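You operate a simulated robot arm through the tools that you are given. There is no shell and no other tool. Be economical: measure what you need, move in short steps, check, and stop when the job is done.

Carry out the task below with a simulated two-armed robot. There is one attempt and no reset: what you move stays moved.

Task
Set the guides for the small blanks by the size plate and stand that stack on the loader belt.
Fine: red guide lever loose to wind, locked after; the stack from the top of the orange table, print toward the arm, pusher plate against it. Where these are worked on the way, their far stop is far enough and under half their travel is too little: red guide lever.

Only the result counts: the job must be done as asked and must still hold three seconds after the hand-in. Knocking over, shifting, dropping, spilling or breaking anything else fails it.

Robot
Two 7-joint arms with three-finger grippers on one trunk, on a base that drives. Base frame: it is fixed to the floor where the robot stands at the start and does not move with it; the origin is under the middle of the robot, x ahead of it, y to its left, z up; the surface under the hand at the start is at about z = 738. Units: mm, degrees, N and s.
The left shoulder is at the start at [70, 165, 1113], the right one opposite. With the tool pointing down near the work surface each hand reaches from about 360 to 880 mm from the robot's upright axis, wherever it stands, measured 20 degrees to its own side. Places, roughly: black handwheel [700, 200, 800]; blue loader belt [900, -200, 700]; blue loader button [600, -300, 800]; green loader button [600, -100, 800]; grey pusher plate [1000, 100, 800]; large blank [2500, -1000, 500]; long blank [2750, -1000, 500]; long blanks [1250, 1000, 500]; orange switch [600, -400, 800]; red guide lever [700, 0, 800]; small blank [1000, 1000, 750]; small blanks [1250, 1000, 500]; white loader button [600, -200, 800]; yellow valve handle [500, -500, 800]. Payload 3.91 kg a hand.
The tool frame of a hand sits at the grasp point between the pads (the TCP): z along the fingers, y along the line on which they close. The tips reach 30 mm beyond it. The gripper opens to 116 mm. The gripper's body begins 73 mm behind the TCP.
Orientation is told as [roll, pitch, yaw] about the base's x, y, z axes, in that order, counted from this pose: with the fingers straight down and closing along the base's y, the tool's x points along the base's -x, its y along +y and its z along -z.

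Tools
- The arms move only by the tool send_rows. It takes "left_steps", "right_steps" or both (then of equal length, played together; a hand with none holds still); each is a list that holds one entry, the list of rows, each a list of 7 numbers: the shift along the base's x, y, z in units of 100 mm (1.0 is 100 mm), then the turn, a rotation vector about the base's x, y, z in units of 180 degrees (1.0 is 180 degrees), then the opening, from 0 (shut) to 1 (fully open). In form: [[[tx, ty, tz, rx, ry, rz, claw], ...]]. A call has 1 to 20 rows; each row is the pose to reach, as a shift and turn from the pose commanded when the call began. A call with a number of a shift or a turn outside -1 to 1 is refused whole. A row lasts 0.2 s, in which the tool goes at most 50 mm and 8.6 degrees; a call with a longer step from one row to the next is refused whole, and so is a gripper value outside its range. A pose out of reach is approached as far as the arm can. The call stops where the force on the tool passes 40 N (or 10 N more than at its start, if that is more) or the arm is blocked; 0.2 s more then pass. Each finger travels about 153 mm/s and halts on what it meets, pressing with about 40 N; the grip force reading is that of the motor and also rises with nothing between the fingers. The clock runs only during rows and for 0.2 s after the last one: add rows that repeat a pose to give the fingers time. It gives the time, the measured TCP pose, the force on the tool (base axes), the opening and the grip force at its end, in the units of the frame above (readings bear some noise), with the torque about the TCP (base axes, N m) and any sound that the robot's microphone picked up, and new pictures: "show" is both (left out), scene, wrist or none (wrist: the cameras of the hands that moved).
- Cameras (640 x 400 px; columns grow to the right, rows downward): "scene" is now at [136.9, -7.6, 1429.4]; the picture's right is [-0.09, -1.00, 0.00], its down [-0.58, 0.06, -0.81] and it looks along [0.81, -0.08, -0.59] (base axes); focal length 275 px, centre (320, 200). "left" rides on the left gripper at [75, 17, -88] in its tool frame; the picture's right is [-0.22, 0.97, 0.00], its down [-0.70, -0.16, -0.70] and it looks along [-0.68, -0.16, 0.71] (tool axes); focal length 247 px, centre (320, 200). "right" rides on the right gripper at [52, 56, -88] in its tool frame; the picture's right is [-0.73, 0.68, 0.00], its down [-0.49, -0.52, -0.70] and it looks along [-0.48, -0.51, 0.71] (tool axes); focal length 247 px, centre (320, 200). There is no depth. A picture from a camera that has moved, and an enlarged one, comes with that camera's place and axes in the base frame and with its lens.
- slide_trunk(by): slides the trunk up (or, below 0, down) by that many mm; the arms and the scene camera ride with it, the base frame stays. It gives what a move gives, with no picture.
- roll_base(legs): drives the robot by 1 to 6 legs, each [ahead, left, turn to the left] in mm, mm and degrees, along the robot's own axes; the way and the turn of a leg run together, so that a leg with both is an arc; at most 1500 mm and 180 degrees a leg. The arms and the cameras ride along, it lands a little off, and it stops where it bumps. It gives what a move gives, and a new picture of the scene camera.
- pan_tilt(pan, tilt): turns the head with the scene camera to pan (to the left, within 86 degrees either way) and tilt (down, from -29 to 69), counted from straight ahead of the robot. It gives what a move gives, and a new picture of the scene camera.
- zoom(camera, box): a new picture of the part [left, top, right, bottom] of that camera's present view, enlarged. The clock stands still meanwhile.
- close_job(): hands the job in; it is judged then, once.

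Work in short steps. Places have to be worked out from the pictures, the camera data and where the tool is seen: move nearer, look again, correct. Check each grasp and each placing, and mend what went wrong. You have 120 turns and 260 pictures in all, those below and enlarged ones among them. Open the grippers and draw the arms clear of the work before you hand the job in, unless the task says otherwise; then end with one line.

The tools are called after "Emit:" as a command line: name --argument value ..., lists and objects as JSON in quotes. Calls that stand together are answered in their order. send_rows: Moves the arms, as the interface text tells. Its arguments: {"type":"object","properties":{"left_steps":{"type":"array","items":{"type":"array","items":{"type":"array","items":{"type":"number"}}}},"right_steps":{"type":"array","items":{"type":"array","items":{"type":"array","items":{"type":"number"}}}},"show":{"type":"string","enum":["both","scene","wrist","none"]}},"required":[]} The other tools are called the same way: slide_trunk (by) slides the trunk up or down; roll_base (legs) drives the base; pan_tilt (pan, tilt) turns the head that bears the scene camera; zoom (camera, box) takes an enlarged picture of a part of a camera's view; close_job () hands the job in.

At the start:

```text
clock: 0.0
left_eef_pos: [621.2, 345.0, 1213.9]
left_tool_rot: [0.0, 0.0, 0.1]
left_contact_force: [0.8, -0.9, 0.2]
left_ft_torque: [0.02, 0.0, -0.01]
left_gripper_width: 116.2
left_grasp_force: 0.0
right_eef_pos: [580.3, -79.5, 1193.4]
right_tool_rot: [0.0, 0.0, 0.0]
right_contact_force: [0.0, 0.8, -0.7]
right_ft_torque: [0.0, -0.02, -0.05]
right_gripper_width: 115.9
right_grasp_force: 0.0
trunk travel left (down, up): [-650.0, 190.0]
robot x, y, heading: [-0.2, -1.7, 0.2]
head pan, tilt: [-5.4, 35.9]
```

scene: 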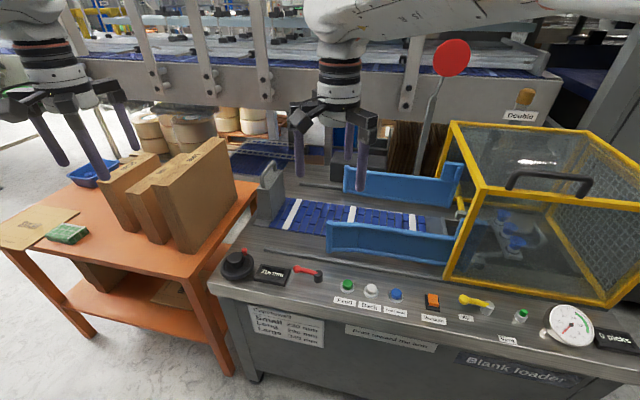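
right: 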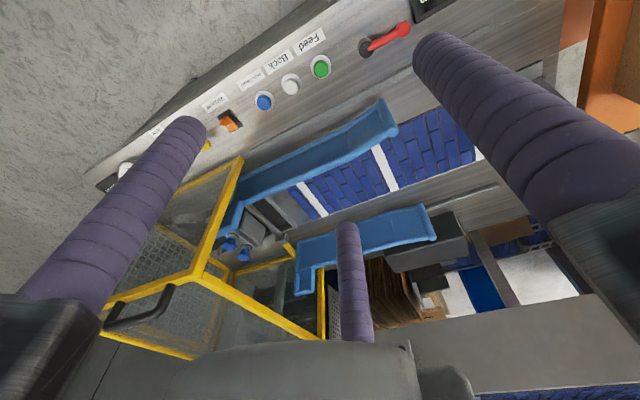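
left: 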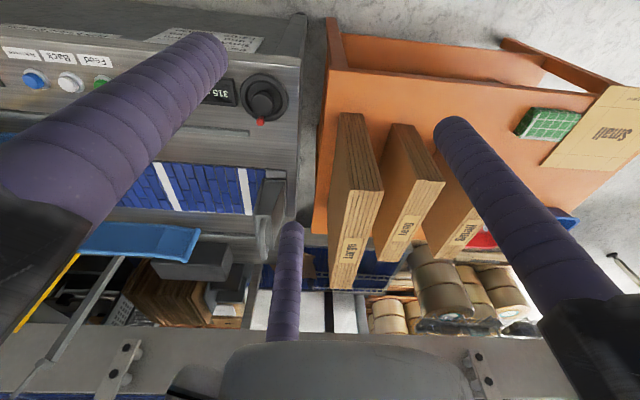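

The panel shows a size plate, a display, a wheel and a lever; I zoom in to read them and the stack labels.

Emit:
zoom --camera "scene" --box '[210, 230, 450, 380]'

Emit:
zoom --camera "left" --box '[180, 20, 640, 307]'

Emit:
zoom --camera "scene" --box '[0, 110, 290, 291]'

```text
2.67 times, centred on (330, 305) of scene
camera zoom: at [136.9, -7.6, 1429.4], right [-0.09, -1.0, 0.0], down [-0.58, 0.06, -0.81], along [0.81, -0.08, -0.59], focal length 732 px, centre (293, -80)
```

zoom: 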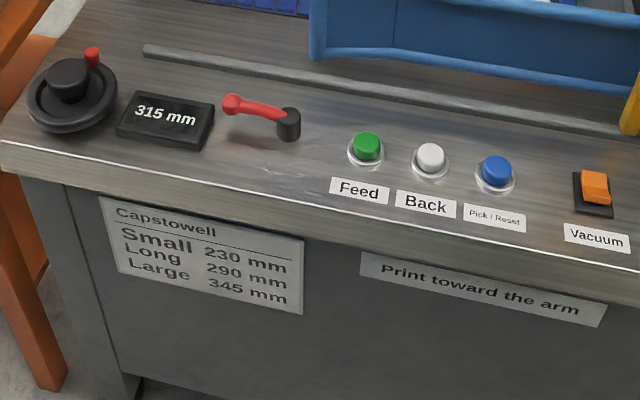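

```text
1.39 times, centred on (410, 164) of left
camera zoom: at [546.5, 361.9, 1300.4], right [0.22, 0.97, 0.0], down [0.7, -0.16, 0.7], along [0.68, -0.16, -0.71], focal length 344 px, centre (195, 251)
```

zoom: 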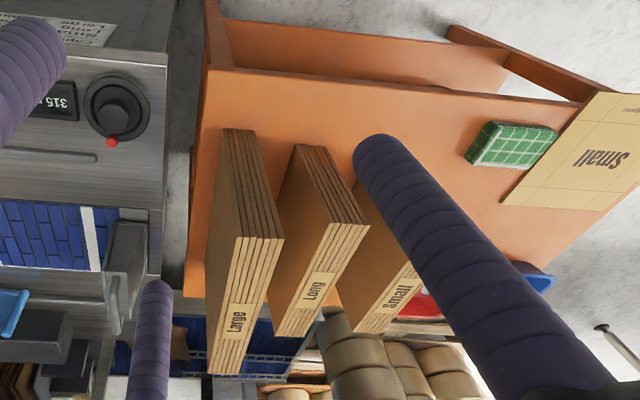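

```text
2.21 times, centred on (145, 200) of scene
camera zoom: at [136.9, -7.6, 1429.4], right [-0.09, -1.0, 0.0], down [-0.58, 0.06, -0.81], along [0.81, -0.08, -0.59], focal length 606 px, centre (706, 199)
```

zoom: 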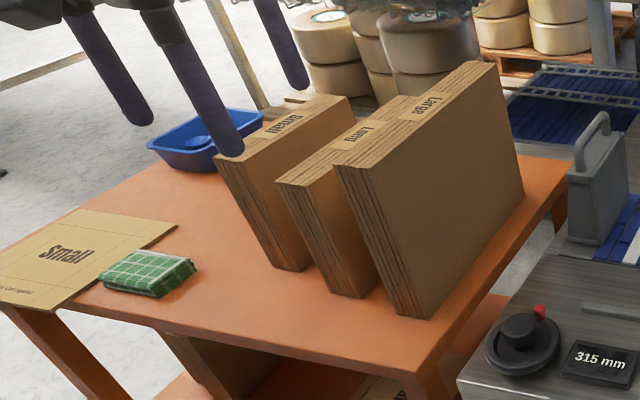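

Emit:
zoom --camera "right" --box '[240, 0, 480, 150]'

Emit:
pan_tilt --pan 40 --tilt 35

Emit:
pan_tilt --pan -20 --tilt 30

```text
2.67 times, centred on (360, 75) of right
camera zoom: at [528.7, -22.1, 1279.7], right [0.73, 0.68, 0.0], down [0.49, -0.52, 0.7], along [0.48, -0.51, -0.71], focal length 659 px, centre (213, 533)
```

zoom: 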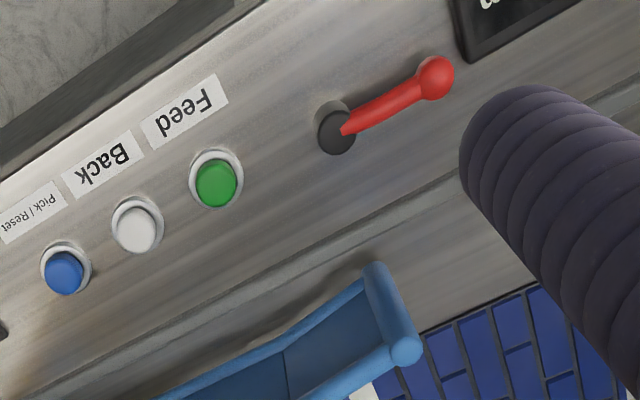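

```text
clock: 1.1
left_eef_pos: [620.8, 345.6, 1213.9]
left_tool_rot: [0.0, 0.0, 0.1]
left_contact_force: [0.4, 0.3, 0.6]
left_ft_torque: [0.01, -0.01, -0.01]
left_gripper_width: 116.1
left_grasp_force: 0.1
right_eef_pos: [580.2, -80.6, 1193.6]
right_tool_rot: [0.0, 0.0, 0.0]
right_contact_force: [0.3, 0.2, 0.2]
right_ft_torque: [-0.02, 0.02, 0.0]
right_gripper_width: 115.9
right_grasp_force: 0.0
trunk travel left (down, up): [-650.0, 190.0]
robot x, y, heading: [0.2, -5.6, 0.1]
head pan, tilt: [40.0, 35.0]
camera scene: at [117.3, 57.1, 1430.9], right [0.64, -0.77, 0.0], down [-0.44, -0.37, -0.82], along [0.63, 0.53, -0.57], focal length 275 px, centre (320, 200)
```

scene: 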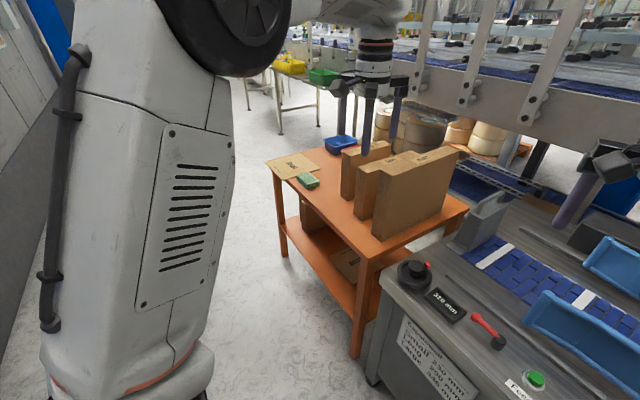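

```text
clock: 2.4
left_eef_pos: [620.6, 345.5, 1213.7]
left_tool_rot: [0.0, -0.1, 0.0]
left_contact_force: [0.9, -0.8, 0.9]
left_ft_torque: [0.0, 0.0, -0.01]
left_gripper_width: 115.9
left_grasp_force: 0.0
right_eef_pos: [579.9, -79.4, 1192.0]
right_tool_rot: [0.1, 0.0, 0.0]
right_contact_force: [0.3, 1.3, -0.3]
right_ft_torque: [-0.01, 0.03, -0.03]
right_gripper_width: 116.1
right_grasp_force: 0.1
trunk travel left (down, up): [-650.0, 190.0]
robot x, y, heading: [2.6, 0.4, 0.2]
head pan, tilt: [-20.0, 30.0]
camera scene: at [134.8, -30.3, 1438.7], right [-0.34, -0.94, 0.0], down [-0.47, 0.17, -0.87], along [0.81, -0.3, -0.5], focal length 275 px, centre (320, 200)
```

scene: 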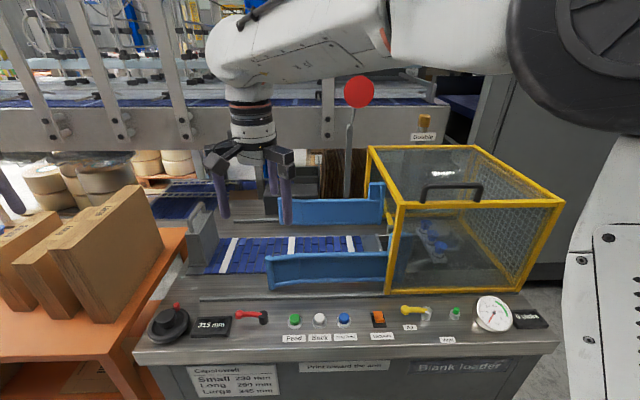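

The size plate says Small = 230 mm and the display reads 315 mm. I bring the left hand toward the wheel and the right toward the lever, then lower the trunk.

Emit:
send_rows --left_steps '[[[0.2, -0.4, 0, 0, 0, 0, 1], [0.4, -0.8, 0, 0, 0, 0, 1], [0.4, -1, 0, 0, 0, 0, 1]]]' --right_steps '[[[0.3, 0.2, 0, 0, 0, 0, 0.5], [0.6, 0.4, 0, 0, 0, 0, 0], [0.75, 0.55, 0, 0, 0, 0, 0]]]' --show "none"

Emit:
send_rows --left_steps '[[[0.2, -0.3, 0, 0, 0, 0, 1], [0.4, -0.65, 0, 0, 0, 0, 1]]]' --show "none"

Emit:
slide_trunk --by -230

Emit:
pan_tilt --pan 5 --tilt 45

Emit:
zoom --camera "left" --box '[0, 0, 640, 400]'

Emit:
zoom --camera "right" --box '[0, 0, 640, 400]'

```text
clock: 3.2
left_eef_pos: [660.1, 244.8, 1214.8]
left_tool_rot: [0.0, -0.1, 0.0]
left_contact_force: [0.5, 0.1, -0.1]
left_ft_torque: [-0.02, -0.05, -0.01]
left_gripper_width: 115.9
left_grasp_force: 0.1
right_eef_pos: [652.5, -24.0, 1193.7]
right_tool_rot: [-0.1, -0.1, -0.1]
right_contact_force: [-1.0, -0.7, 0.1]
right_ft_torque: [-0.01, -0.03, -0.01]
right_gripper_width: 9.0
right_grasp_force: 40.4
trunk travel left (down, up): [-650.0, 190.0]
robot x, y, heading: [1.1, 1.4, 0.2]
head pan, tilt: [-20.0, 30.0]
```

```text
clock: 3.8
left_eef_pos: [702.2, 177.7, 1214.2]
left_tool_rot: [0.0, 0.0, 0.0]
left_contact_force: [0.6, 0.6, -0.7]
left_ft_torque: [0.04, -0.01, 0.0]
left_gripper_width: 115.9
left_grasp_force: 0.1
right_eef_pos: [654.0, -25.5, 1191.9]
right_tool_rot: [0.1, 0.1, 0.0]
right_contact_force: [0.6, -0.3, 0.7]
right_ft_torque: [0.02, 0.01, -0.03]
right_gripper_width: 9.3
right_grasp_force: 39.9
trunk travel left (down, up): [-650.0, 190.0]
robot x, y, heading: [1.1, -0.2, -0.1]
head pan, tilt: [-20.0, 30.0]
```

```text
clock: 6.2
left_eef_pos: [700.6, 179.9, 984.5]
left_tool_rot: [0.0, 0.0, -0.1]
left_contact_force: [-0.1, 0.9, 0.2]
left_ft_torque: [0.01, -0.02, 0.0]
left_gripper_width: 116.0
left_grasp_force: 0.0
right_eef_pos: [653.8, -25.6, 962.8]
right_tool_rot: [-0.1, 0.0, -0.1]
right_contact_force: [0.4, 0.5, 0.0]
right_ft_torque: [-0.02, 0.0, 0.03]
right_gripper_width: 9.0
right_grasp_force: 39.6
trunk travel left (down, up): [-420.0, 420.0]
robot x, y, heading: [-3.4, -3.4, 0.3]
head pan, tilt: [-20.0, 30.0]
```

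```text
clock: 7.1
left_eef_pos: [701.0, 180.2, 984.0]
left_tool_rot: [0.0, 0.0, 0.0]
left_contact_force: [-0.1, -0.5, 0.4]
left_ft_torque: [-0.03, 0.01, -0.01]
left_gripper_width: 116.0
left_grasp_force: 0.1
right_eef_pos: [654.2, -25.6, 962.7]
right_tool_rot: [0.0, 0.0, 0.1]
right_contact_force: [-0.1, 0.2, -0.6]
right_ft_torque: [0.05, -0.02, -0.01]
right_gripper_width: 9.2
right_grasp_force: 39.6
trunk travel left (down, up): [-420.0, 420.0]
robot x, y, heading: [1.5, 2.8, -0.1]
head pan, tilt: [5.0, 45.0]
camera scene: at [130.8, 7.5, 1186.1], right [0.09, -1.0, 0.0], down [-0.7, -0.06, -0.71], along [0.7, 0.06, -0.71], focal length 275 px, centre (320, 200)
```

scene: 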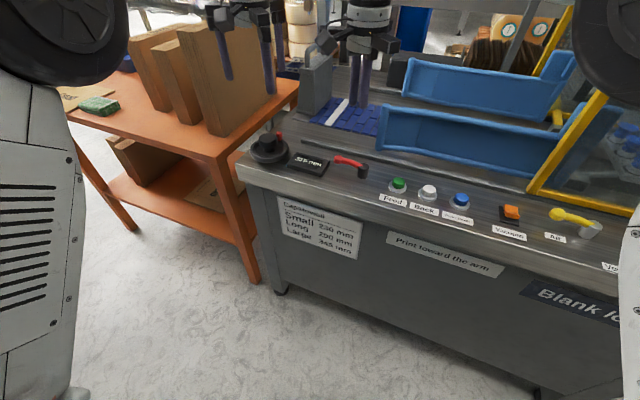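

```text
1.00 times, centred on (320, 200) of left (not enlarged: the box is as wide or as high as the picture)
camera zoom: at [627.0, 196.3, 1070.3], right [0.22, 0.97, 0.0], down [0.7, -0.16, 0.7], along [0.68, -0.16, -0.71], focal length 247 px, centre (320, 200)
```

zoom: 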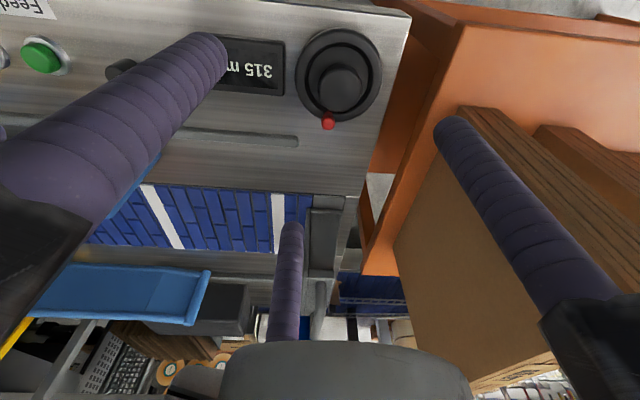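

```text
1.00 times, centred on (320, 200) of right (not enlarged: the box is as wide or as high as the picture)
camera zoom: at [602.3, 32.3, 1049.8], right [0.73, 0.68, 0.0], down [0.49, -0.52, 0.7], along [0.48, -0.51, -0.71], focal length 247 px, centre (320, 200)
```

zoom: 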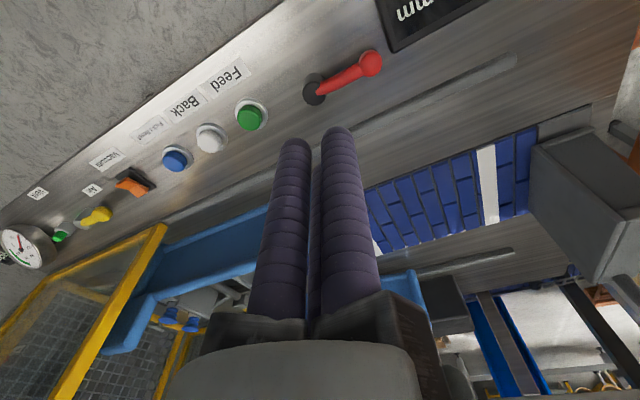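

The lever ball looks to be at about [693, 11, 770] with its pivot at [668, -50]; the wheel hub is at about [737, 192] with a knob at [776, 171]. I lower both hands for a closer look.

Emit:
send_rows --left_steps '[[[0.1, 0, -0.4, 0, 0, 0, 1], [0.2, 0.0, -0.8, 0, 0, 0, 1], [0.2, 0.0, -1, 0, 0, 0, 1]]]' --right_steps '[[[0.4, 0.15, -0.25, 0, 0, 0, 0], [0.74, 0.28, -0.5, 0, 0, 0, 0], [0.74, 0.28, -0.95, 0, 0, 0, 0]]]'

```text
clock: 7.9
left_eef_pos: [720.5, 179.2, 884.3]
left_tool_rot: [0.0, 0.0, -0.1]
left_contact_force: [-0.7, -0.4, 0.8]
left_ft_torque: [-0.02, -0.03, 0.01]
left_gripper_width: 115.9
left_grasp_force: 0.1
right_eef_pos: [728.2, 3.6, 870.7]
right_tool_rot: [0.1, -0.1, 0.0]
right_contact_force: [-0.4, -1.2, -0.3]
right_ft_torque: [0.0, 0.01, -0.01]
right_gripper_width: 9.2
right_grasp_force: 39.9
trunk travel left (down, up): [-420.0, 420.0]
robot x, y, heading: [3.4, 1.2, 0.2]
head pan, tilt: [5.0, 45.0]
camera scene: at [130.5, 7.6, 1186.2], right [0.09, -1.0, 0.0], down [-0.7, -0.06, -0.71], along [0.7, 0.06, -0.71], focal length 275 px, centre (320, 200)
camera right: at [677.0, 61.3, 958.1], right [0.73, 0.68, 0.0], down [0.49, -0.52, 0.7], along [0.48, -0.51, -0.71], focal length 247 px, centre (320, 200)
camera left: at [647.1, 195.1, 971.2], right [0.22, 0.97, 0.0], down [0.7, -0.16, 0.7], along [0.68, -0.16, -0.71], focal length 247 px, centre (320, 200)
```

scene: 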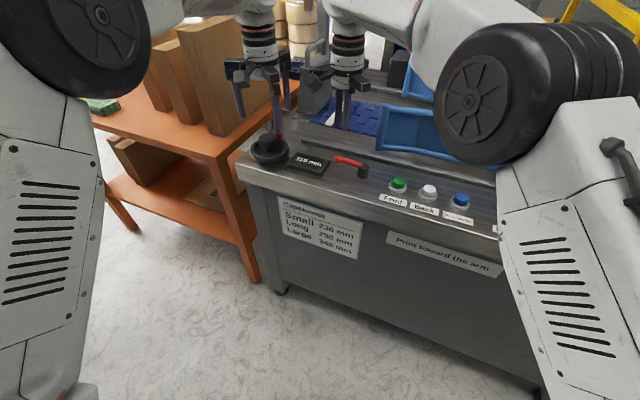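
right: 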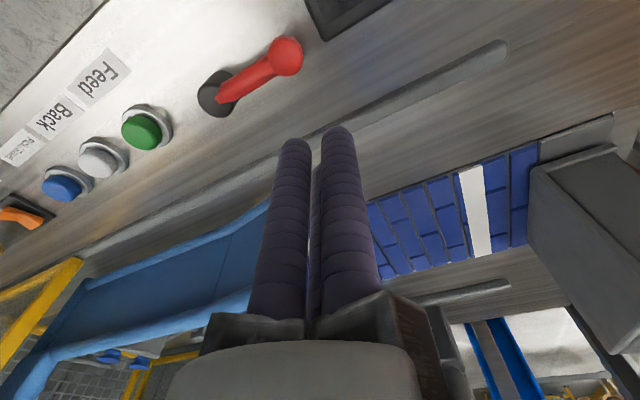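
left: 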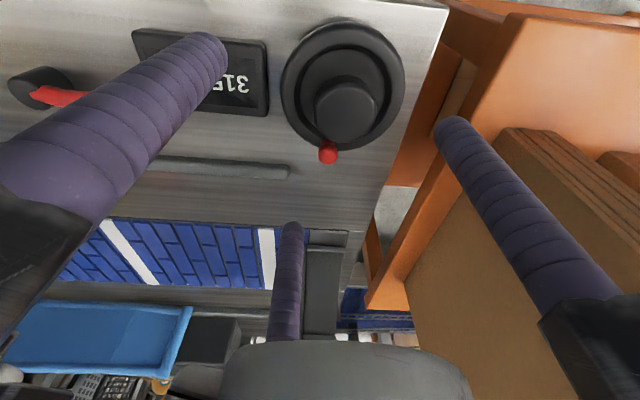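

The lever ball is confirmed at [692, 11, 772]. I lower the closed right fingers on its far side and push toward me (anticlockwise) along its arc, the usual loosening direction.

Emit:
send_rows --right_steps '[[[0, 0, -0.45, 0, 0, 0, 0], [0, 0, -0.88, 0, 0, 0, 0], [0, 0, -0.88, 0, 0, 0, 0], [-0.1, -0.03, -0.88, 0, 0, 0, 0], [-0.21, -0.06, -0.88, 0, 0, 0, 0], [-0.29, 0, -0.88, 0, 0, 0, 0], [-0.38, 0.04, -0.88, 0, 0, 0, 0], [-0.48, 0.065, -0.88, 0, 0, 0, 0], [-0.58, 0.07, -0.88, 0, 0, 0, 0]]]'

```text
clock: 9.9
left_eef_pos: [722.0, 178.4, 885.3]
left_tool_rot: [0.0, 0.0, 0.0]
left_contact_force: [-0.7, 0.5, -0.1]
left_ft_torque: [-0.05, 0.01, 0.0]
left_gripper_width: 116.1
left_grasp_force: 0.0
right_eef_pos: [670.3, 9.3, 780.0]
right_tool_rot: [-0.1, -0.1, 0.0]
right_contact_force: [-0.7, 0.6, 0.7]
right_ft_torque: [0.03, 0.05, 0.02]
right_gripper_width: 8.8
right_grasp_force: 39.7
trunk travel left (down, up): [-420.0, 420.0]
robot x, y, heading: [0.9, -1.3, -0.1]
head pan, tilt: [5.0, 45.0]
camera scene: at [130.5, 7.5, 1186.1], right [0.09, -1.0, 0.0], down [-0.7, -0.06, -0.71], along [0.7, 0.06, -0.71], focal length 275 px, centre (320, 200)
camera right: at [618.8, 66.6, 868.2], right [0.73, 0.68, 0.0], down [0.49, -0.52, 0.7], along [0.48, -0.51, -0.71], focal length 247 px, centre (320, 200)
```

scene: 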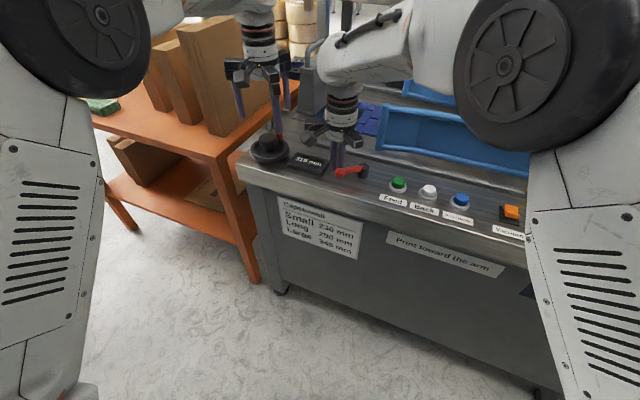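
right: 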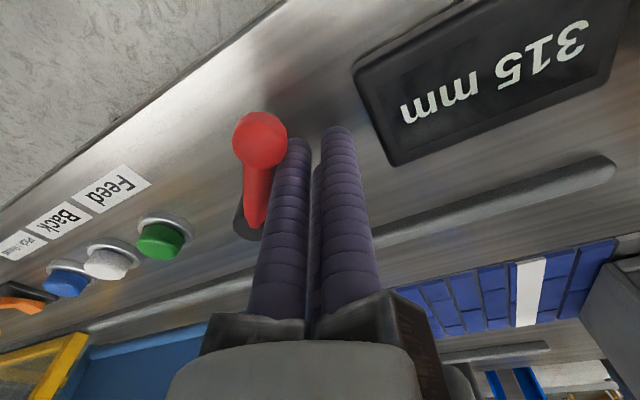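

The lever turns freely this way; I go on along the arc until it meets its stop.

Emit:
send_rows --right_steps '[[[-0.1, -0.01, 0, 0, 0, 0, 0], [-0.2, -0.035, 0, 0, 0, 0, 0], [-0.29, -0.08, 0, 0, 0, 0, 0], [-0.37, -0.14, 0, 0, 0, 0, 0], [-0.44, -0.21, 0, 0, 0, 0, 0], [-0.5, -0.29, 0, 0, 0, 0, 0], [-0.545, -0.38, 0, 0, 0, 0, 0]]]'

```text
clock: 10.9
left_eef_pos: [721.0, 181.3, 884.6]
left_tool_rot: [0.1, 0.0, 0.2]
left_contact_force: [-0.3, -0.5, 0.8]
left_ft_torque: [0.01, -0.06, 0.04]
left_gripper_width: 115.9
left_grasp_force: 0.1
right_eef_pos: [639.5, 3.3, 782.6]
right_tool_rot: [0.9, -1.0, -0.1]
right_contact_force: [14.4, 12.0, -4.1]
right_ft_torque: [0.13, -0.45, -0.02]
right_gripper_width: 9.1
right_grasp_force: 39.9
trunk travel left (down, up): [-420.0, 420.0]
robot x, y, heading: [4.0, -0.3, 0.3]
head pan, tilt: [5.0, 45.0]
stopped in row 4 (right hand): the force on the tool passed its limit at 48 N (the readings are from after the stop); the commanded pose is now the measured one
camera scene: at [132.1, 8.7, 1185.9], right [0.09, -1.0, 0.0], down [-0.7, -0.06, -0.71], along [0.7, 0.06, -0.71], focal length 275 px, centre (320, 200)
camera right: at [587.4, 60.6, 870.4], right [0.73, 0.68, 0.02], down [0.47, -0.53, 0.7], along [0.49, -0.5, -0.71], focal length 247 px, centre (320, 200)
```

scene: 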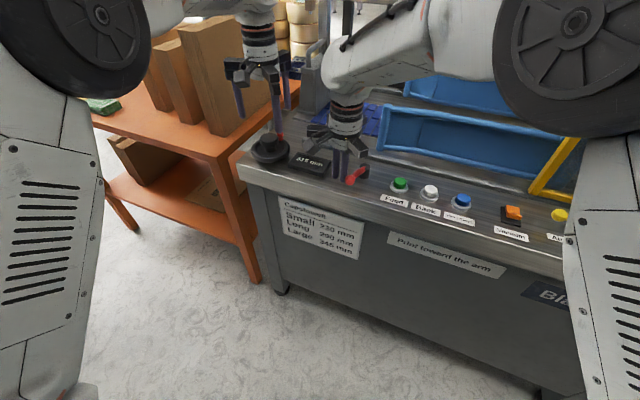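
right: 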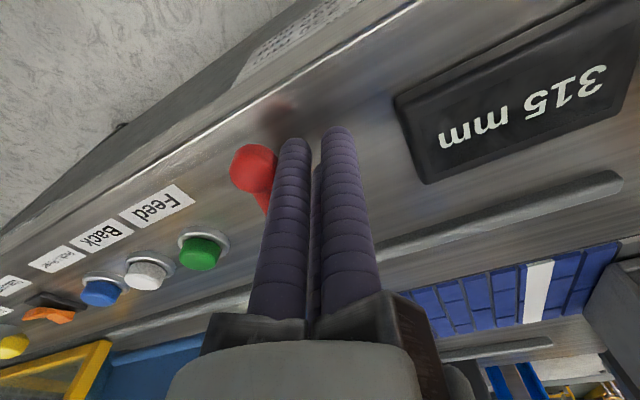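

The lever met a stop after about 75°. I back the right hand off and up, out of the way, and line the left hand up over the wheel's red knob with a narrower opening.

Emit:
send_rows --right_steps '[[[0.08, 0.08, 0, 0, 0, 0, 0], [0.08, 0.08, 0.45, 0, 0, 0, 0], [0.0, -0.2, 0.9, 0, 0, 0, 0], [-0.2, -0.6, 0.9, 0, 0, 0, 0], [-0.2, -0.9, 0.9, 0, 0, 0, 0]]]' --left_steps '[[[0.3, -0.05, 0, 0, 0, 0, 0.6], [0.58, -0.08, -0.2, 0, 0, 0, 0.4], [0.58, -0.08, -0.4, 0, 0, 0, 0.4], [0.58, -0.08, -0.6, 0, 0, 0, 0.4], [0.58, -0.08, -0.6, 0, 0, 0, 0.4]]]'

Emit:
zoom --camera "left" --box '[200, 50, 440, 200]'

```text
refused: row 3 steps farther than a row can; nothing moved
```

```text
2.67 times, centred on (320, 125) of left
camera zoom: at [647.9, 197.6, 971.1], right [0.22, 0.98, 0.0], down [0.7, -0.16, 0.7], along [0.68, -0.16, -0.71], focal length 659 px, centre (320, 400)
```

zoom: 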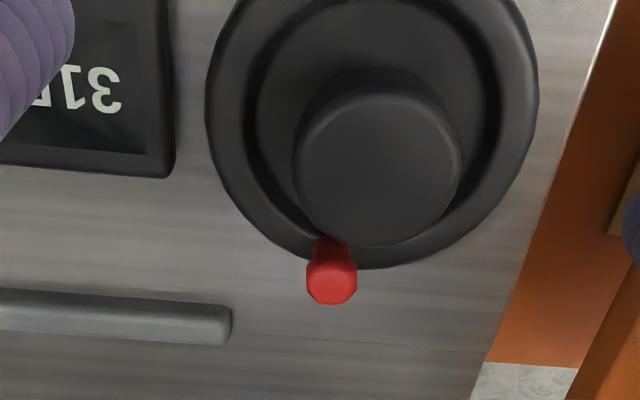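

I resend the same move with a smaller step.

Emit:
send_rows --right_steps '[[[0.08, 0.08, 0, 0, 0, 0, 0], [0.08, 0.08, 0.45, 0, 0, 0, 0], [0.05, 0.0, 0.9, 0, 0, 0, 0], [-0.1, -0.4, 0.9, 0, 0, 0, 0], [-0.2, -0.8, 0.9, 0, 0, 0, 0]]]' --left_steps '[[[0.3, -0.05, 0, 0, 0, 0, 0.6], [0.58, -0.09, -0.2, 0, 0, 0, 0.4], [0.58, -0.09, -0.4, 0, 0, 0, 0.4], [0.58, -0.09, -0.6, 0, 0, 0, 0.4], [0.58, -0.09, -0.6, 0, 0, 0, 0.4]]]'

Emit:
zoom --camera "left" --box '[200, 50, 440, 200]'

```text
clock: 12.1
left_eef_pos: [776.3, 170.8, 824.4]
left_tool_rot: [0.1, -0.1, 0.1]
left_contact_force: [0.5, -0.3, 0.3]
left_ft_torque: [0.05, -0.02, 0.02]
left_gripper_width: 46.1
left_grasp_force: 0.1
right_eef_pos: [616.1, -77.6, 874.8]
right_tool_rot: [0.8, -0.8, 0.0]
right_contact_force: [-0.3, -0.6, -0.3]
right_ft_torque: [0.04, 0.01, 0.01]
right_gripper_width: 9.1
right_grasp_force: 39.8
trunk travel left (down, up): [-420.0, 420.0]
robot x, y, heading: [-0.6, -3.0, -0.1]
head pan, tilt: [5.0, 45.0]
camera scene: at [130.6, 7.4, 1186.2], right [0.09, -1.0, 0.0], down [-0.7, -0.06, -0.71], along [0.7, 0.06, -0.71], focal length 275 px, centre (320, 200)
camera right: at [563.7, -20.8, 962.3], right [0.73, 0.68, 0.02], down [0.48, -0.53, 0.7], along [0.49, -0.5, -0.71], focal length 247 px, centre (320, 200)
camera left: at [702.3, 186.9, 910.8], right [0.22, 0.98, 0.0], down [0.7, -0.16, 0.7], along [0.68, -0.15, -0.71], focal length 247 px, centre (320, 200)
```

scene: 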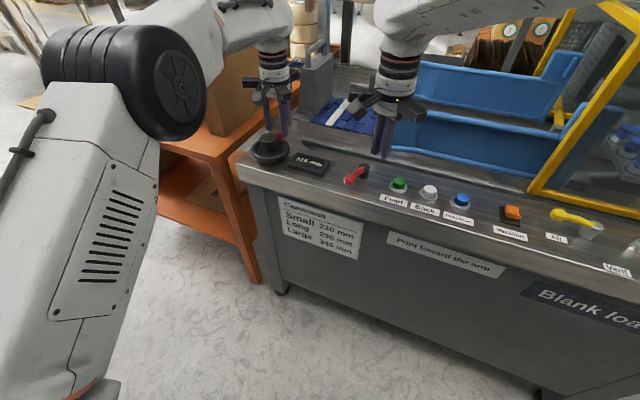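
right: 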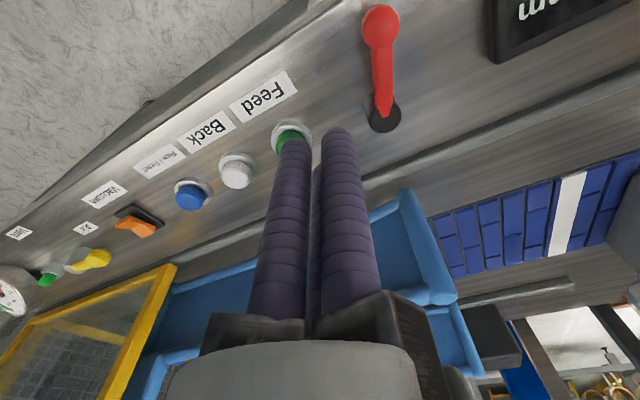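
left: 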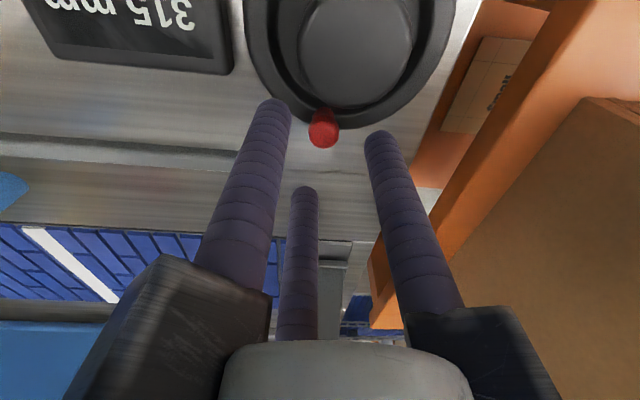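

```text
2.67 times, centred on (320, 125) of left
camera zoom: at [702.3, 186.9, 910.8], right [0.22, 0.98, 0.0], down [0.7, -0.16, 0.7], along [0.68, -0.15, -0.71], focal length 659 px, centre (320, 400)
```

zoom: 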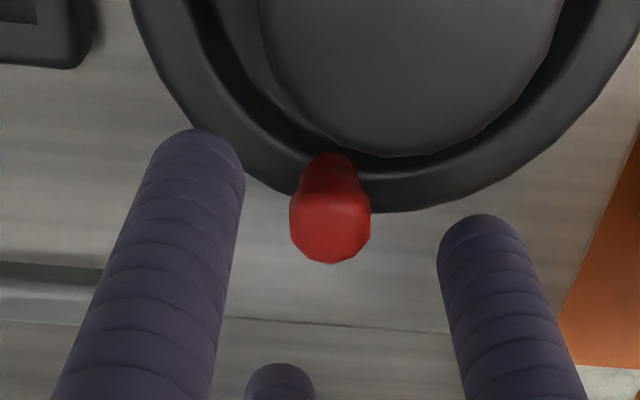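

The knob is at about [778, 173], top near z 775. I turn the left hand 90° so the fingers clear the display during the cranking, staying above the knob.

Emit:
send_rows --left_steps '[[[0.02, 0.02, 0.15, 0, 0, 0.045, 0.4], [0.02, 0.02, 0.15, 0, 0, 0.09, 0.4], [0.02, 0.02, 0.15, 0, 0, 0.135, 0.4], [0.02, 0.02, 0.15, 0, 0, 0.18, 0.4], [0.02, 0.02, 0.15, 0, 0, 0.225, 0.4], [0.02, 0.02, 0.15, 0, 0, 0.27, 0.4], [0.02, 0.02, 0.15, 0, 0, 0.315, 0.4], [0.02, 0.02, 0.15, 0, 0, 0.36, 0.4], [0.02, 0.02, 0.15, 0, 0, 0.405, 0.4], [0.02, 0.02, 0.15, 0, 0, 0.45, 0.4], [0.02, 0.02, 0.15, 0, 0, 0.5, 0.4], [0.02, 0.02, 0.0, 0, 0, 0.5, 0.4]]]'

```text
refused: row 11 steps farther than a row can; nothing moved
```

Same again with even turns.

Emit:
send_rows --left_steps '[[[0.02, 0.02, 0.15, 0, 0, 0.045, 0.4], [0.02, 0.02, 0.15, 0, 0, 0.09, 0.4], [0.02, 0.02, 0.15, 0, 0, 0.135, 0.4], [0.02, 0.02, 0.15, 0, 0, 0.18, 0.4], [0.02, 0.02, 0.15, 0, 0, 0.225, 0.4], [0.02, 0.02, 0.15, 0, 0, 0.27, 0.4], [0.02, 0.02, 0.15, 0, 0, 0.315, 0.4], [0.02, 0.02, 0.15, 0, 0, 0.36, 0.4], [0.02, 0.02, 0.15, 0, 0, 0.405, 0.4], [0.02, 0.02, 0.15, 0, 0, 0.45, 0.4], [0.02, 0.02, 0.15, 0, 0, 0.495, 0.4], [0.02, 0.02, 0.0, 0, 0, 0.5, 0.4]]]'

```text
clock: 14.7
left_eef_pos: [781.8, 173.4, 826.8]
left_tool_rot: [-0.1, 0.0, 90.2]
left_contact_force: [1.0, -2.2, 5.2]
left_ft_torque: [-0.04, 0.09, 0.05]
left_gripper_width: 45.6
left_grasp_force: 0.1
right_eef_pos: [616.5, -76.1, 875.5]
right_tool_rot: [0.6, -0.9, -0.2]
right_contact_force: [0.4, 0.3, 0.2]
right_ft_torque: [0.0, -0.01, 0.01]
right_gripper_width: 8.8
right_grasp_force: 39.8
trunk travel left (down, up): [-420.0, 420.0]
robot x, y, heading: [-2.5, 1.5, -0.2]
head pan, tilt: [5.0, 45.0]
camera scene: at [130.7, 7.8, 1186.3], right [0.09, -1.0, 0.0], down [-0.7, -0.06, -0.71], along [0.7, 0.06, -0.71], focal length 275 px, centre (320, 200)
camera left: at [765.6, 98.1, 913.2], right [-0.98, 0.22, 0.0], down [0.16, 0.7, 0.7], along [0.16, 0.68, -0.71], focal length 247 px, centre (320, 200)
```

scene: 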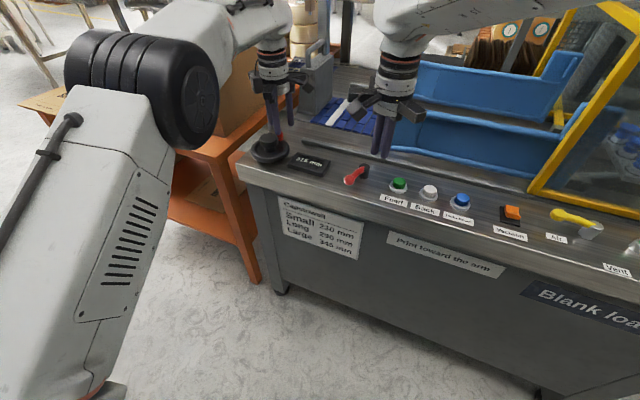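
left: 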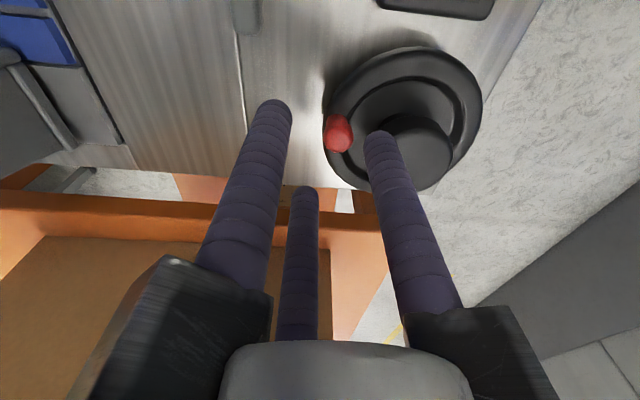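

The open finger touches the hub at this yaw, so instead I'll close the fingers and push the knob round from behind. First try clockwise, about 110°, then read the display.

Emit:
send_rows --left_steps '[[[0, 0, 0.25, 0, 0, 0.5, 0.4], [0, 0, 0.25, 0, 0, 0.5, 0], [0.02, 0.2, 0.25, 0, 0, 0.5, 0], [0.02, 0.4, 0.25, 0, 0, 0.5, 0], [0.02, 0.4, 0, 0, 0, 0.5, 0], [0.02, 0.4, -0.36, 0, 0, 0.5, 0], [0.05, 0.22, -0.36, 0, 0, 0.5, 0], [0.03, 0.1, -0.36, 0, 0, 0.5, 0], [-0.02, -0.02, -0.36, 0, 0, 0.5, 0], [-0.19, -0.19, -0.36, 0, 0, 0.5, 0], [-0.43, -0.26, -0.36, 0, 0, 0.5, 0], [-0.67, -0.19, -0.36, 0, 0, 0.5, 0]]]'

Emit:
zoom --camera "scene" --box '[220, 120, 380, 220]'

```text
refused: row 1 steps farther than a row can; nothing moved
```

```text
4.00 times, centred on (300, 170) of scene
camera zoom: at [130.7, 7.8, 1186.3], right [0.09, -1.0, 0.0], down [-0.7, -0.06, -0.71], along [0.7, 0.06, -0.71], focal length 1099 px, centre (400, 320)
```

zoom: 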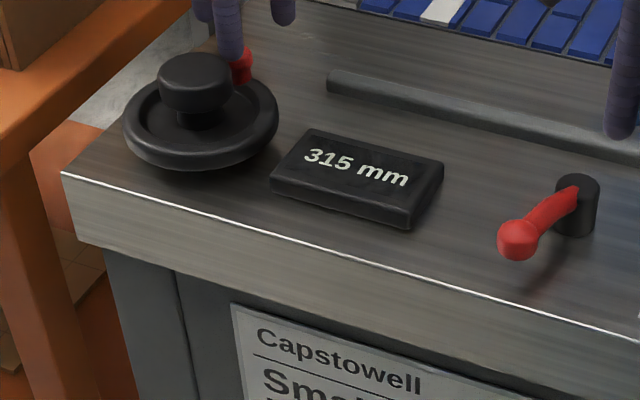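

The turn counts from the present pose, so I set it to zero and resend.

Emit:
send_rows --left_steps '[[[0, 0, 0.25, 0, 0, 0, 0.4], [0, 0, 0.25, 0, 0, 0, 0], [0.02, 0.2, 0.25, 0, 0, 0, 0], [0.02, 0.4, 0.25, 0, 0, 0, 0], [0.02, 0.4, 0, 0, 0, 0, 0], [0.02, 0.4, -0.36, 0, 0, 0, 0], [0.05, 0.22, -0.36, 0, 0, 0, 0], [0.03, 0.1, -0.36, 0, 0, 0, 0], [-0.02, -0.02, -0.36, 0, 0, 0, 0], [-0.19, -0.19, -0.36, 0, 0, 0, 0], [-0.43, -0.26, -0.36, 0, 0, 0, 0], [-0.67, -0.19, -0.36, 0, 0, 0, 0]]]'

Emit:
zoom --camera "scene" --box '[220, 120, 380, 220]'

```text
clock: 16.6
left_eef_pos: [784.3, 187.9, 800.5]
left_tool_rot: [-1.1, -0.3, 90.2]
left_contact_force: [-4.5, -2.2, 18.2]
left_ft_torque: [-0.02, 0.35, 0.04]
left_gripper_width: 9.1
left_grasp_force: 39.8
right_eef_pos: [616.5, -75.9, 874.7]
right_tool_rot: [0.7, -0.8, -0.1]
right_contact_force: [0.5, 0.2, 0.4]
right_ft_torque: [0.03, 0.01, 0.01]
right_gripper_width: 9.2
right_grasp_force: 39.9
trunk travel left (down, up): [-420.0, 420.0]
robot x, y, heading: [-0.2, 0.7, 0.2]
head pan, tilt: [5.0, 45.0]
stopped in row 9 (left hand): the force on the tool passed its limit at 69 N (the readings are from after the stop); the commanded pose is now the measured one
camera scene: at [129.2, 7.5, 1185.9], right [0.09, -1.0, 0.0], down [-0.7, -0.06, -0.71], along [0.71, 0.06, -0.71], focal length 275 px, centre (320, 200)
camera left: at [767.4, 113.2, 885.9], right [-0.98, 0.22, -0.02], down [0.14, 0.69, 0.71], along [0.17, 0.69, -0.71], focal length 247 px, centre (320, 200)
```

scene: 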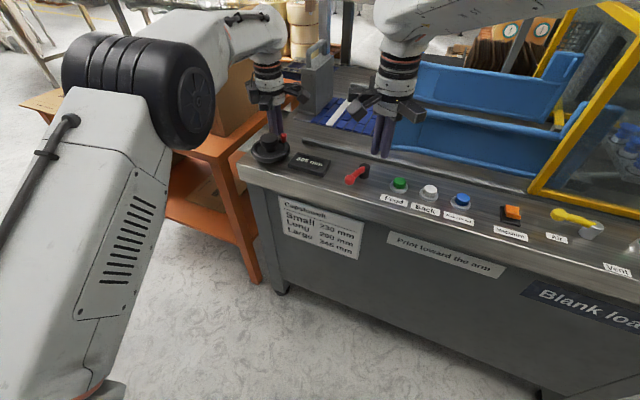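
left: 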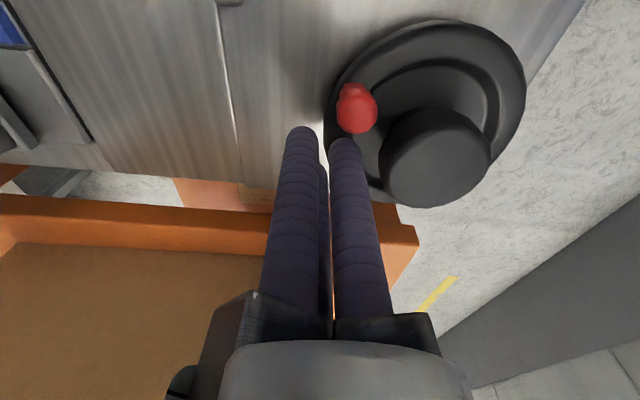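

```text
4.00 times, centred on (300, 170) of scene
camera zoom: at [129.2, 7.5, 1185.9], right [0.09, -1.0, 0.0], down [-0.7, -0.06, -0.71], along [0.71, 0.06, -0.71], focal length 1099 px, centre (400, 320)
```

zoom: 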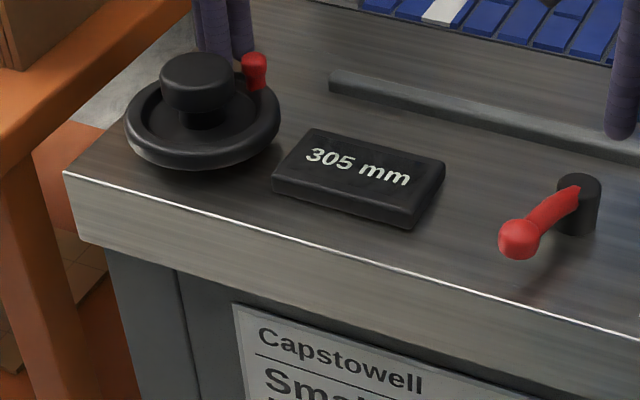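

The display fell to 305 after about 19° clockwise, so that is the right direction; the fingertip was rubbing on the rim (near z 770). I lift 6 mm and push the knob on to about -140°, then read again.

Emit:
send_rows --left_steps '[[[0, 0, 0.06, 0, 0, 0, 0], [-0.09, -0.093, 0.06, 0, 0, 0, 0], [-0.17, -0.23, 0.06, 0, 0, 0, 0], [-0.23, -0.28, 0.06, 0, 0, 0, 0], [-0.29, -0.33, 0.06, 0, 0, 0, 0], [-0.36, -0.36, 0.06, 0, 0, 0, 0], [-0.435, -0.38, 0.06, 0, 0, 0, 0], [-0.51, -0.385, 0.06, 0, 0, 0, 0], [-0.59, -0.38, 0.06, 0, 0, 0, 0], [-0.7, -0.347, 0.06, 0, 0, 0, 0]]]' --show "wrist"

Emit:
zoom --camera "scene" --box '[220, 120, 380, 220]'

```text
clock: 18.8
left_eef_pos: [714.4, 153.8, 800.4]
left_tool_rot: [-0.6, -0.2, 90.0]
left_contact_force: [-2.9, -8.8, -1.2]
left_ft_torque: [-0.2, 0.06, -0.05]
left_gripper_width: 8.7
left_grasp_force: 39.9
right_eef_pos: [617.4, -77.9, 874.5]
right_tool_rot: [0.8, -0.7, -0.2]
right_contact_force: [0.1, 1.1, 0.5]
right_ft_torque: [-0.01, 0.0, 0.02]
right_gripper_width: 9.1
right_grasp_force: 40.2
trunk travel left (down, up): [-420.0, 420.0]
robot x, y, heading: [-0.8, -1.1, 0.2]
head pan, tilt: [5.0, 45.0]
camera left: at [697.8, 77.3, 886.7], right [-0.97, 0.22, -0.01], down [0.15, 0.69, 0.7], along [0.16, 0.68, -0.71], focal length 247 px, centre (320, 200)
```

left: 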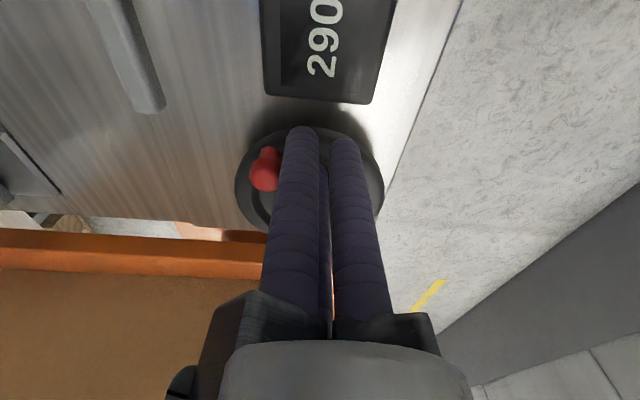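

```text
4.00 times, centred on (300, 170) of scene
camera zoom: at [131.0, 7.8, 1186.1], right [0.09, -1.0, 0.0], down [-0.7, -0.06, -0.71], along [0.7, 0.06, -0.71], focal length 1099 px, centre (400, 320)
```

zoom: 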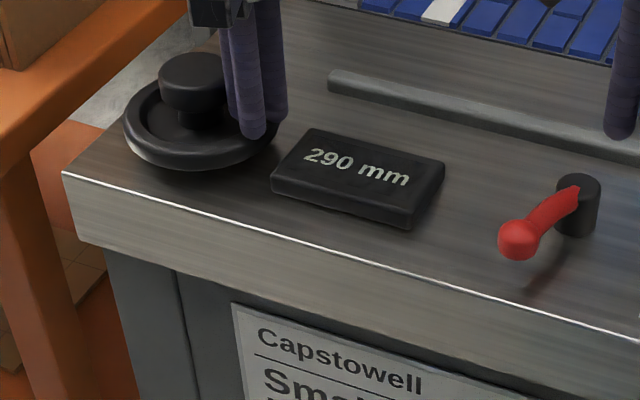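

Now 290 mm: about 0.5 mm per degree, in 5 mm steps, but the finger slipped past the knob, which is near [744, 149]. I lift, open, and place the hand over the knob so I can grip it.

Emit:
send_rows --left_steps '[[[0, -0.05, 0.2, 0, 0, 0, 0], [0, -0.05, 0.4, 0, 0, 0, 0.35], [0.31, -0.05, 0.4, 0, 0, 0, 0.35], [0.31, -0.05, 0.4, 0, 0, 0, 0.35]]]' --show "wrist"

Emit:
zoom --camera "scene" --box '[220, 120, 380, 220]'

```text
clock: 19.8
left_eef_pos: [744.5, 150.2, 841.4]
left_tool_rot: [-0.7, -0.2, 90.3]
left_contact_force: [-0.2, 0.5, -0.5]
left_ft_torque: [0.0, -0.03, -0.04]
left_gripper_width: 40.8
left_grasp_force: 0.0
right_eef_pos: [615.9, -75.1, 874.9]
right_tool_rot: [0.5, -0.9, 0.0]
right_contact_force: [-0.1, 0.5, 1.1]
right_ft_torque: [-0.01, -0.02, 0.0]
right_gripper_width: 9.0
right_grasp_force: 40.6
trunk travel left (down, up): [-420.0, 420.0]
robot x, y, heading: [-1.5, -1.3, 0.2]
head pan, tilt: [5.0, 45.0]
camera left: at [728.0, 75.0, 927.3], right [-0.98, 0.22, -0.01], down [0.15, 0.69, 0.7], along [0.16, 0.69, -0.71], focal length 247 px, centre (320, 200)
```

left: 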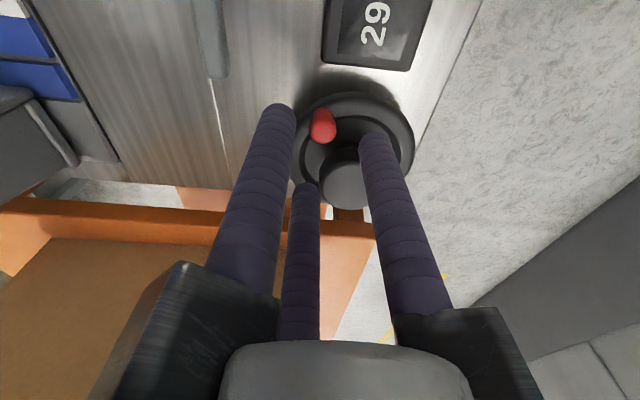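

```text
4.00 times, centred on (300, 170) of scene
camera zoom: at [130.0, 8.8, 1186.3], right [0.09, -1.0, 0.0], down [-0.7, -0.06, -0.71], along [0.7, 0.06, -0.71], focal length 1099 px, centre (400, 320)
```

zoom: 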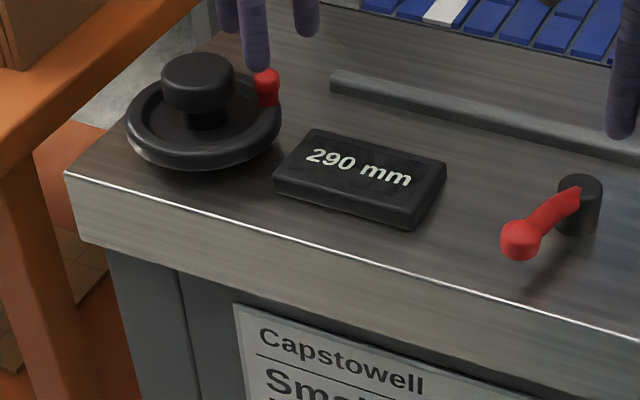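

The knob is centred at about [745, 150, 777] and the wheel at [737, 194], so the hand is right over it. I lower and grip.

Emit:
send_rows --left_steps '[[[0, 0, -0.2, 0, 0, 0, 0.35], [0, 0, -0.39, 0, 0, 0, 0.35], [0, 0, -0.39, 0, 0, 0, 0], [0, 0, -0.39, 0, 0, 0, 0]]]' --show "wrist"

```text
clock: 20.8
left_eef_pos: [746.9, 149.8, 802.2]
left_tool_rot: [-0.7, -0.2, 90.3]
left_contact_force: [-0.2, 0.4, 0.2]
left_ft_torque: [0.0, 0.01, 0.0]
left_gripper_width: 8.8
left_grasp_force: 40.3
right_eef_pos: [617.5, -76.1, 874.0]
right_tool_rot: [0.6, -0.8, 0.0]
right_contact_force: [-0.3, 0.1, 0.8]
right_ft_torque: [0.01, 0.01, 0.02]
right_gripper_width: 8.9
right_grasp_force: 39.3
trunk travel left (down, up): [-420.0, 420.0]
robot x, y, heading: [1.5, 2.9, 0.2]
head pan, tilt: [5.0, 45.0]
camera left: at [730.0, 73.7, 888.4], right [-0.98, 0.22, -0.01], down [0.15, 0.69, 0.7], along [0.16, 0.69, -0.71], focal length 247 px, centre (320, 200)
```

left: 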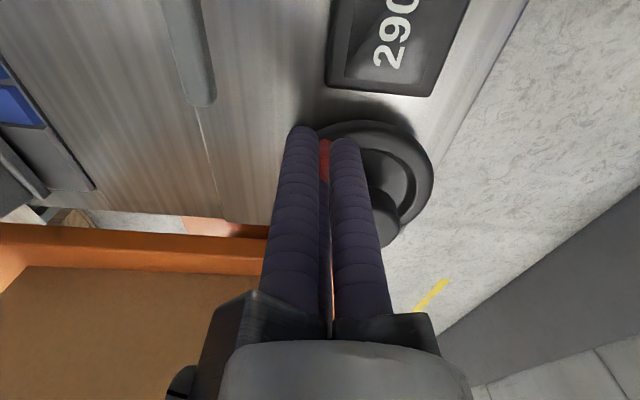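

The grip reading equals an empty closure, so the tips sit just above the knob's top (about z 770). I open, go 17 mm lower and close again.

Emit:
send_rows --left_steps '[[[0, 0, 0.02, 0, 0, 0, 0.35], [0, 0, 0.02, 0, 0, 0, 0.35], [0, 0, -0.09, 0, 0, 0, 0.35], [0, 0, -0.17, 0, 0, 0, 0.35], [0, 0, -0.17, 0, 0, 0, 0], [0, 0, -0.17, 0, 0, 0, 0]]]' --show "wrist"

```text
clock: 21.8
left_eef_pos: [750.0, 149.5, 800.6]
left_tool_rot: [-1.9, -0.2, 90.3]
left_contact_force: [-3.2, -0.5, 20.2]
left_ft_torque: [-0.05, 0.4, 0.26]
left_gripper_width: 9.3
left_grasp_force: 33.5
right_eef_pos: [616.1, -75.8, 874.8]
right_tool_rot: [0.7, -0.9, 0.0]
right_contact_force: [0.0, -0.2, 0.0]
right_ft_torque: [0.01, 0.03, -0.02]
right_gripper_width: 9.3
right_grasp_force: 39.8
trunk travel left (down, up): [-420.0, 420.0]
robot x, y, heading: [2.6, 2.4, -0.0]
head pan, tilt: [5.0, 45.0]
stopped in row 5 (left hand): the force on the tool passed its limit at 48 N (the readings are from after the stop); the commanded pose is now the measured one
camera left: at [731.1, 74.1, 885.9], right [-0.98, 0.22, -0.03], down [0.13, 0.69, 0.71], along [0.18, 0.69, -0.71], focal length 247 px, centre (320, 200)
```

left: 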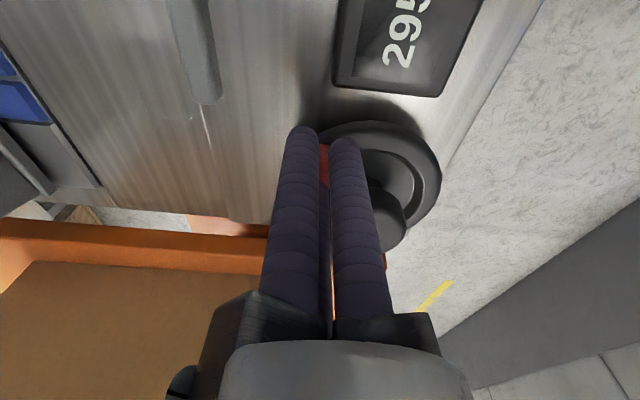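

The wheel followed the fingers slightly (now 295). I look closely to see whether the knob is between the fingers or beneath them.

Emit:
zoom --camera "left" --box '[250, 100, 410, 200]'

Emit:
zoom --camera "scene" --box '[230, 110, 310, 160]'

```text
4.00 times, centred on (330, 150) of left
camera zoom: at [731.1, 74.1, 885.9], right [-0.98, 0.22, -0.03], down [0.13, 0.69, 0.71], along [0.18, 0.69, -0.71], focal length 988 px, centre (280, 400)
```

zoom: 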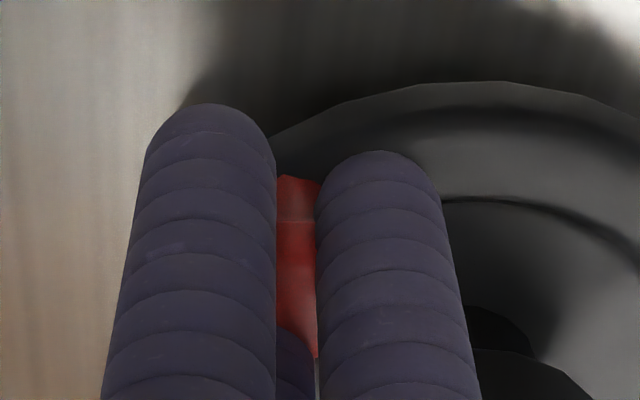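

```text
8.00 times, centred on (270, 135) of scene
camera zoom: at [130.1, 8.4, 1186.3], right [0.09, -1.0, 0.0], down [-0.7, -0.06, -0.71], along [0.7, 0.06, -0.71], focal length 2198 px, centre (720, 720)
```

zoom: 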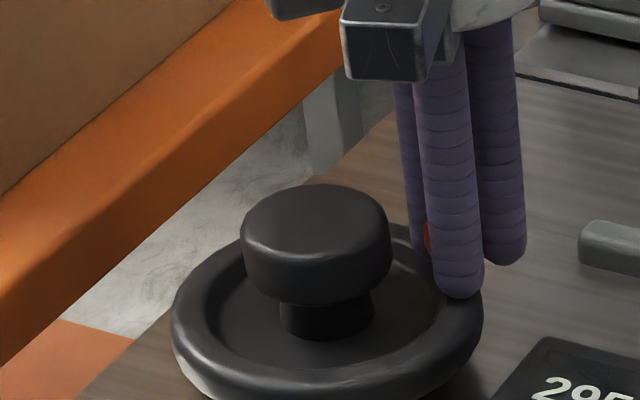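

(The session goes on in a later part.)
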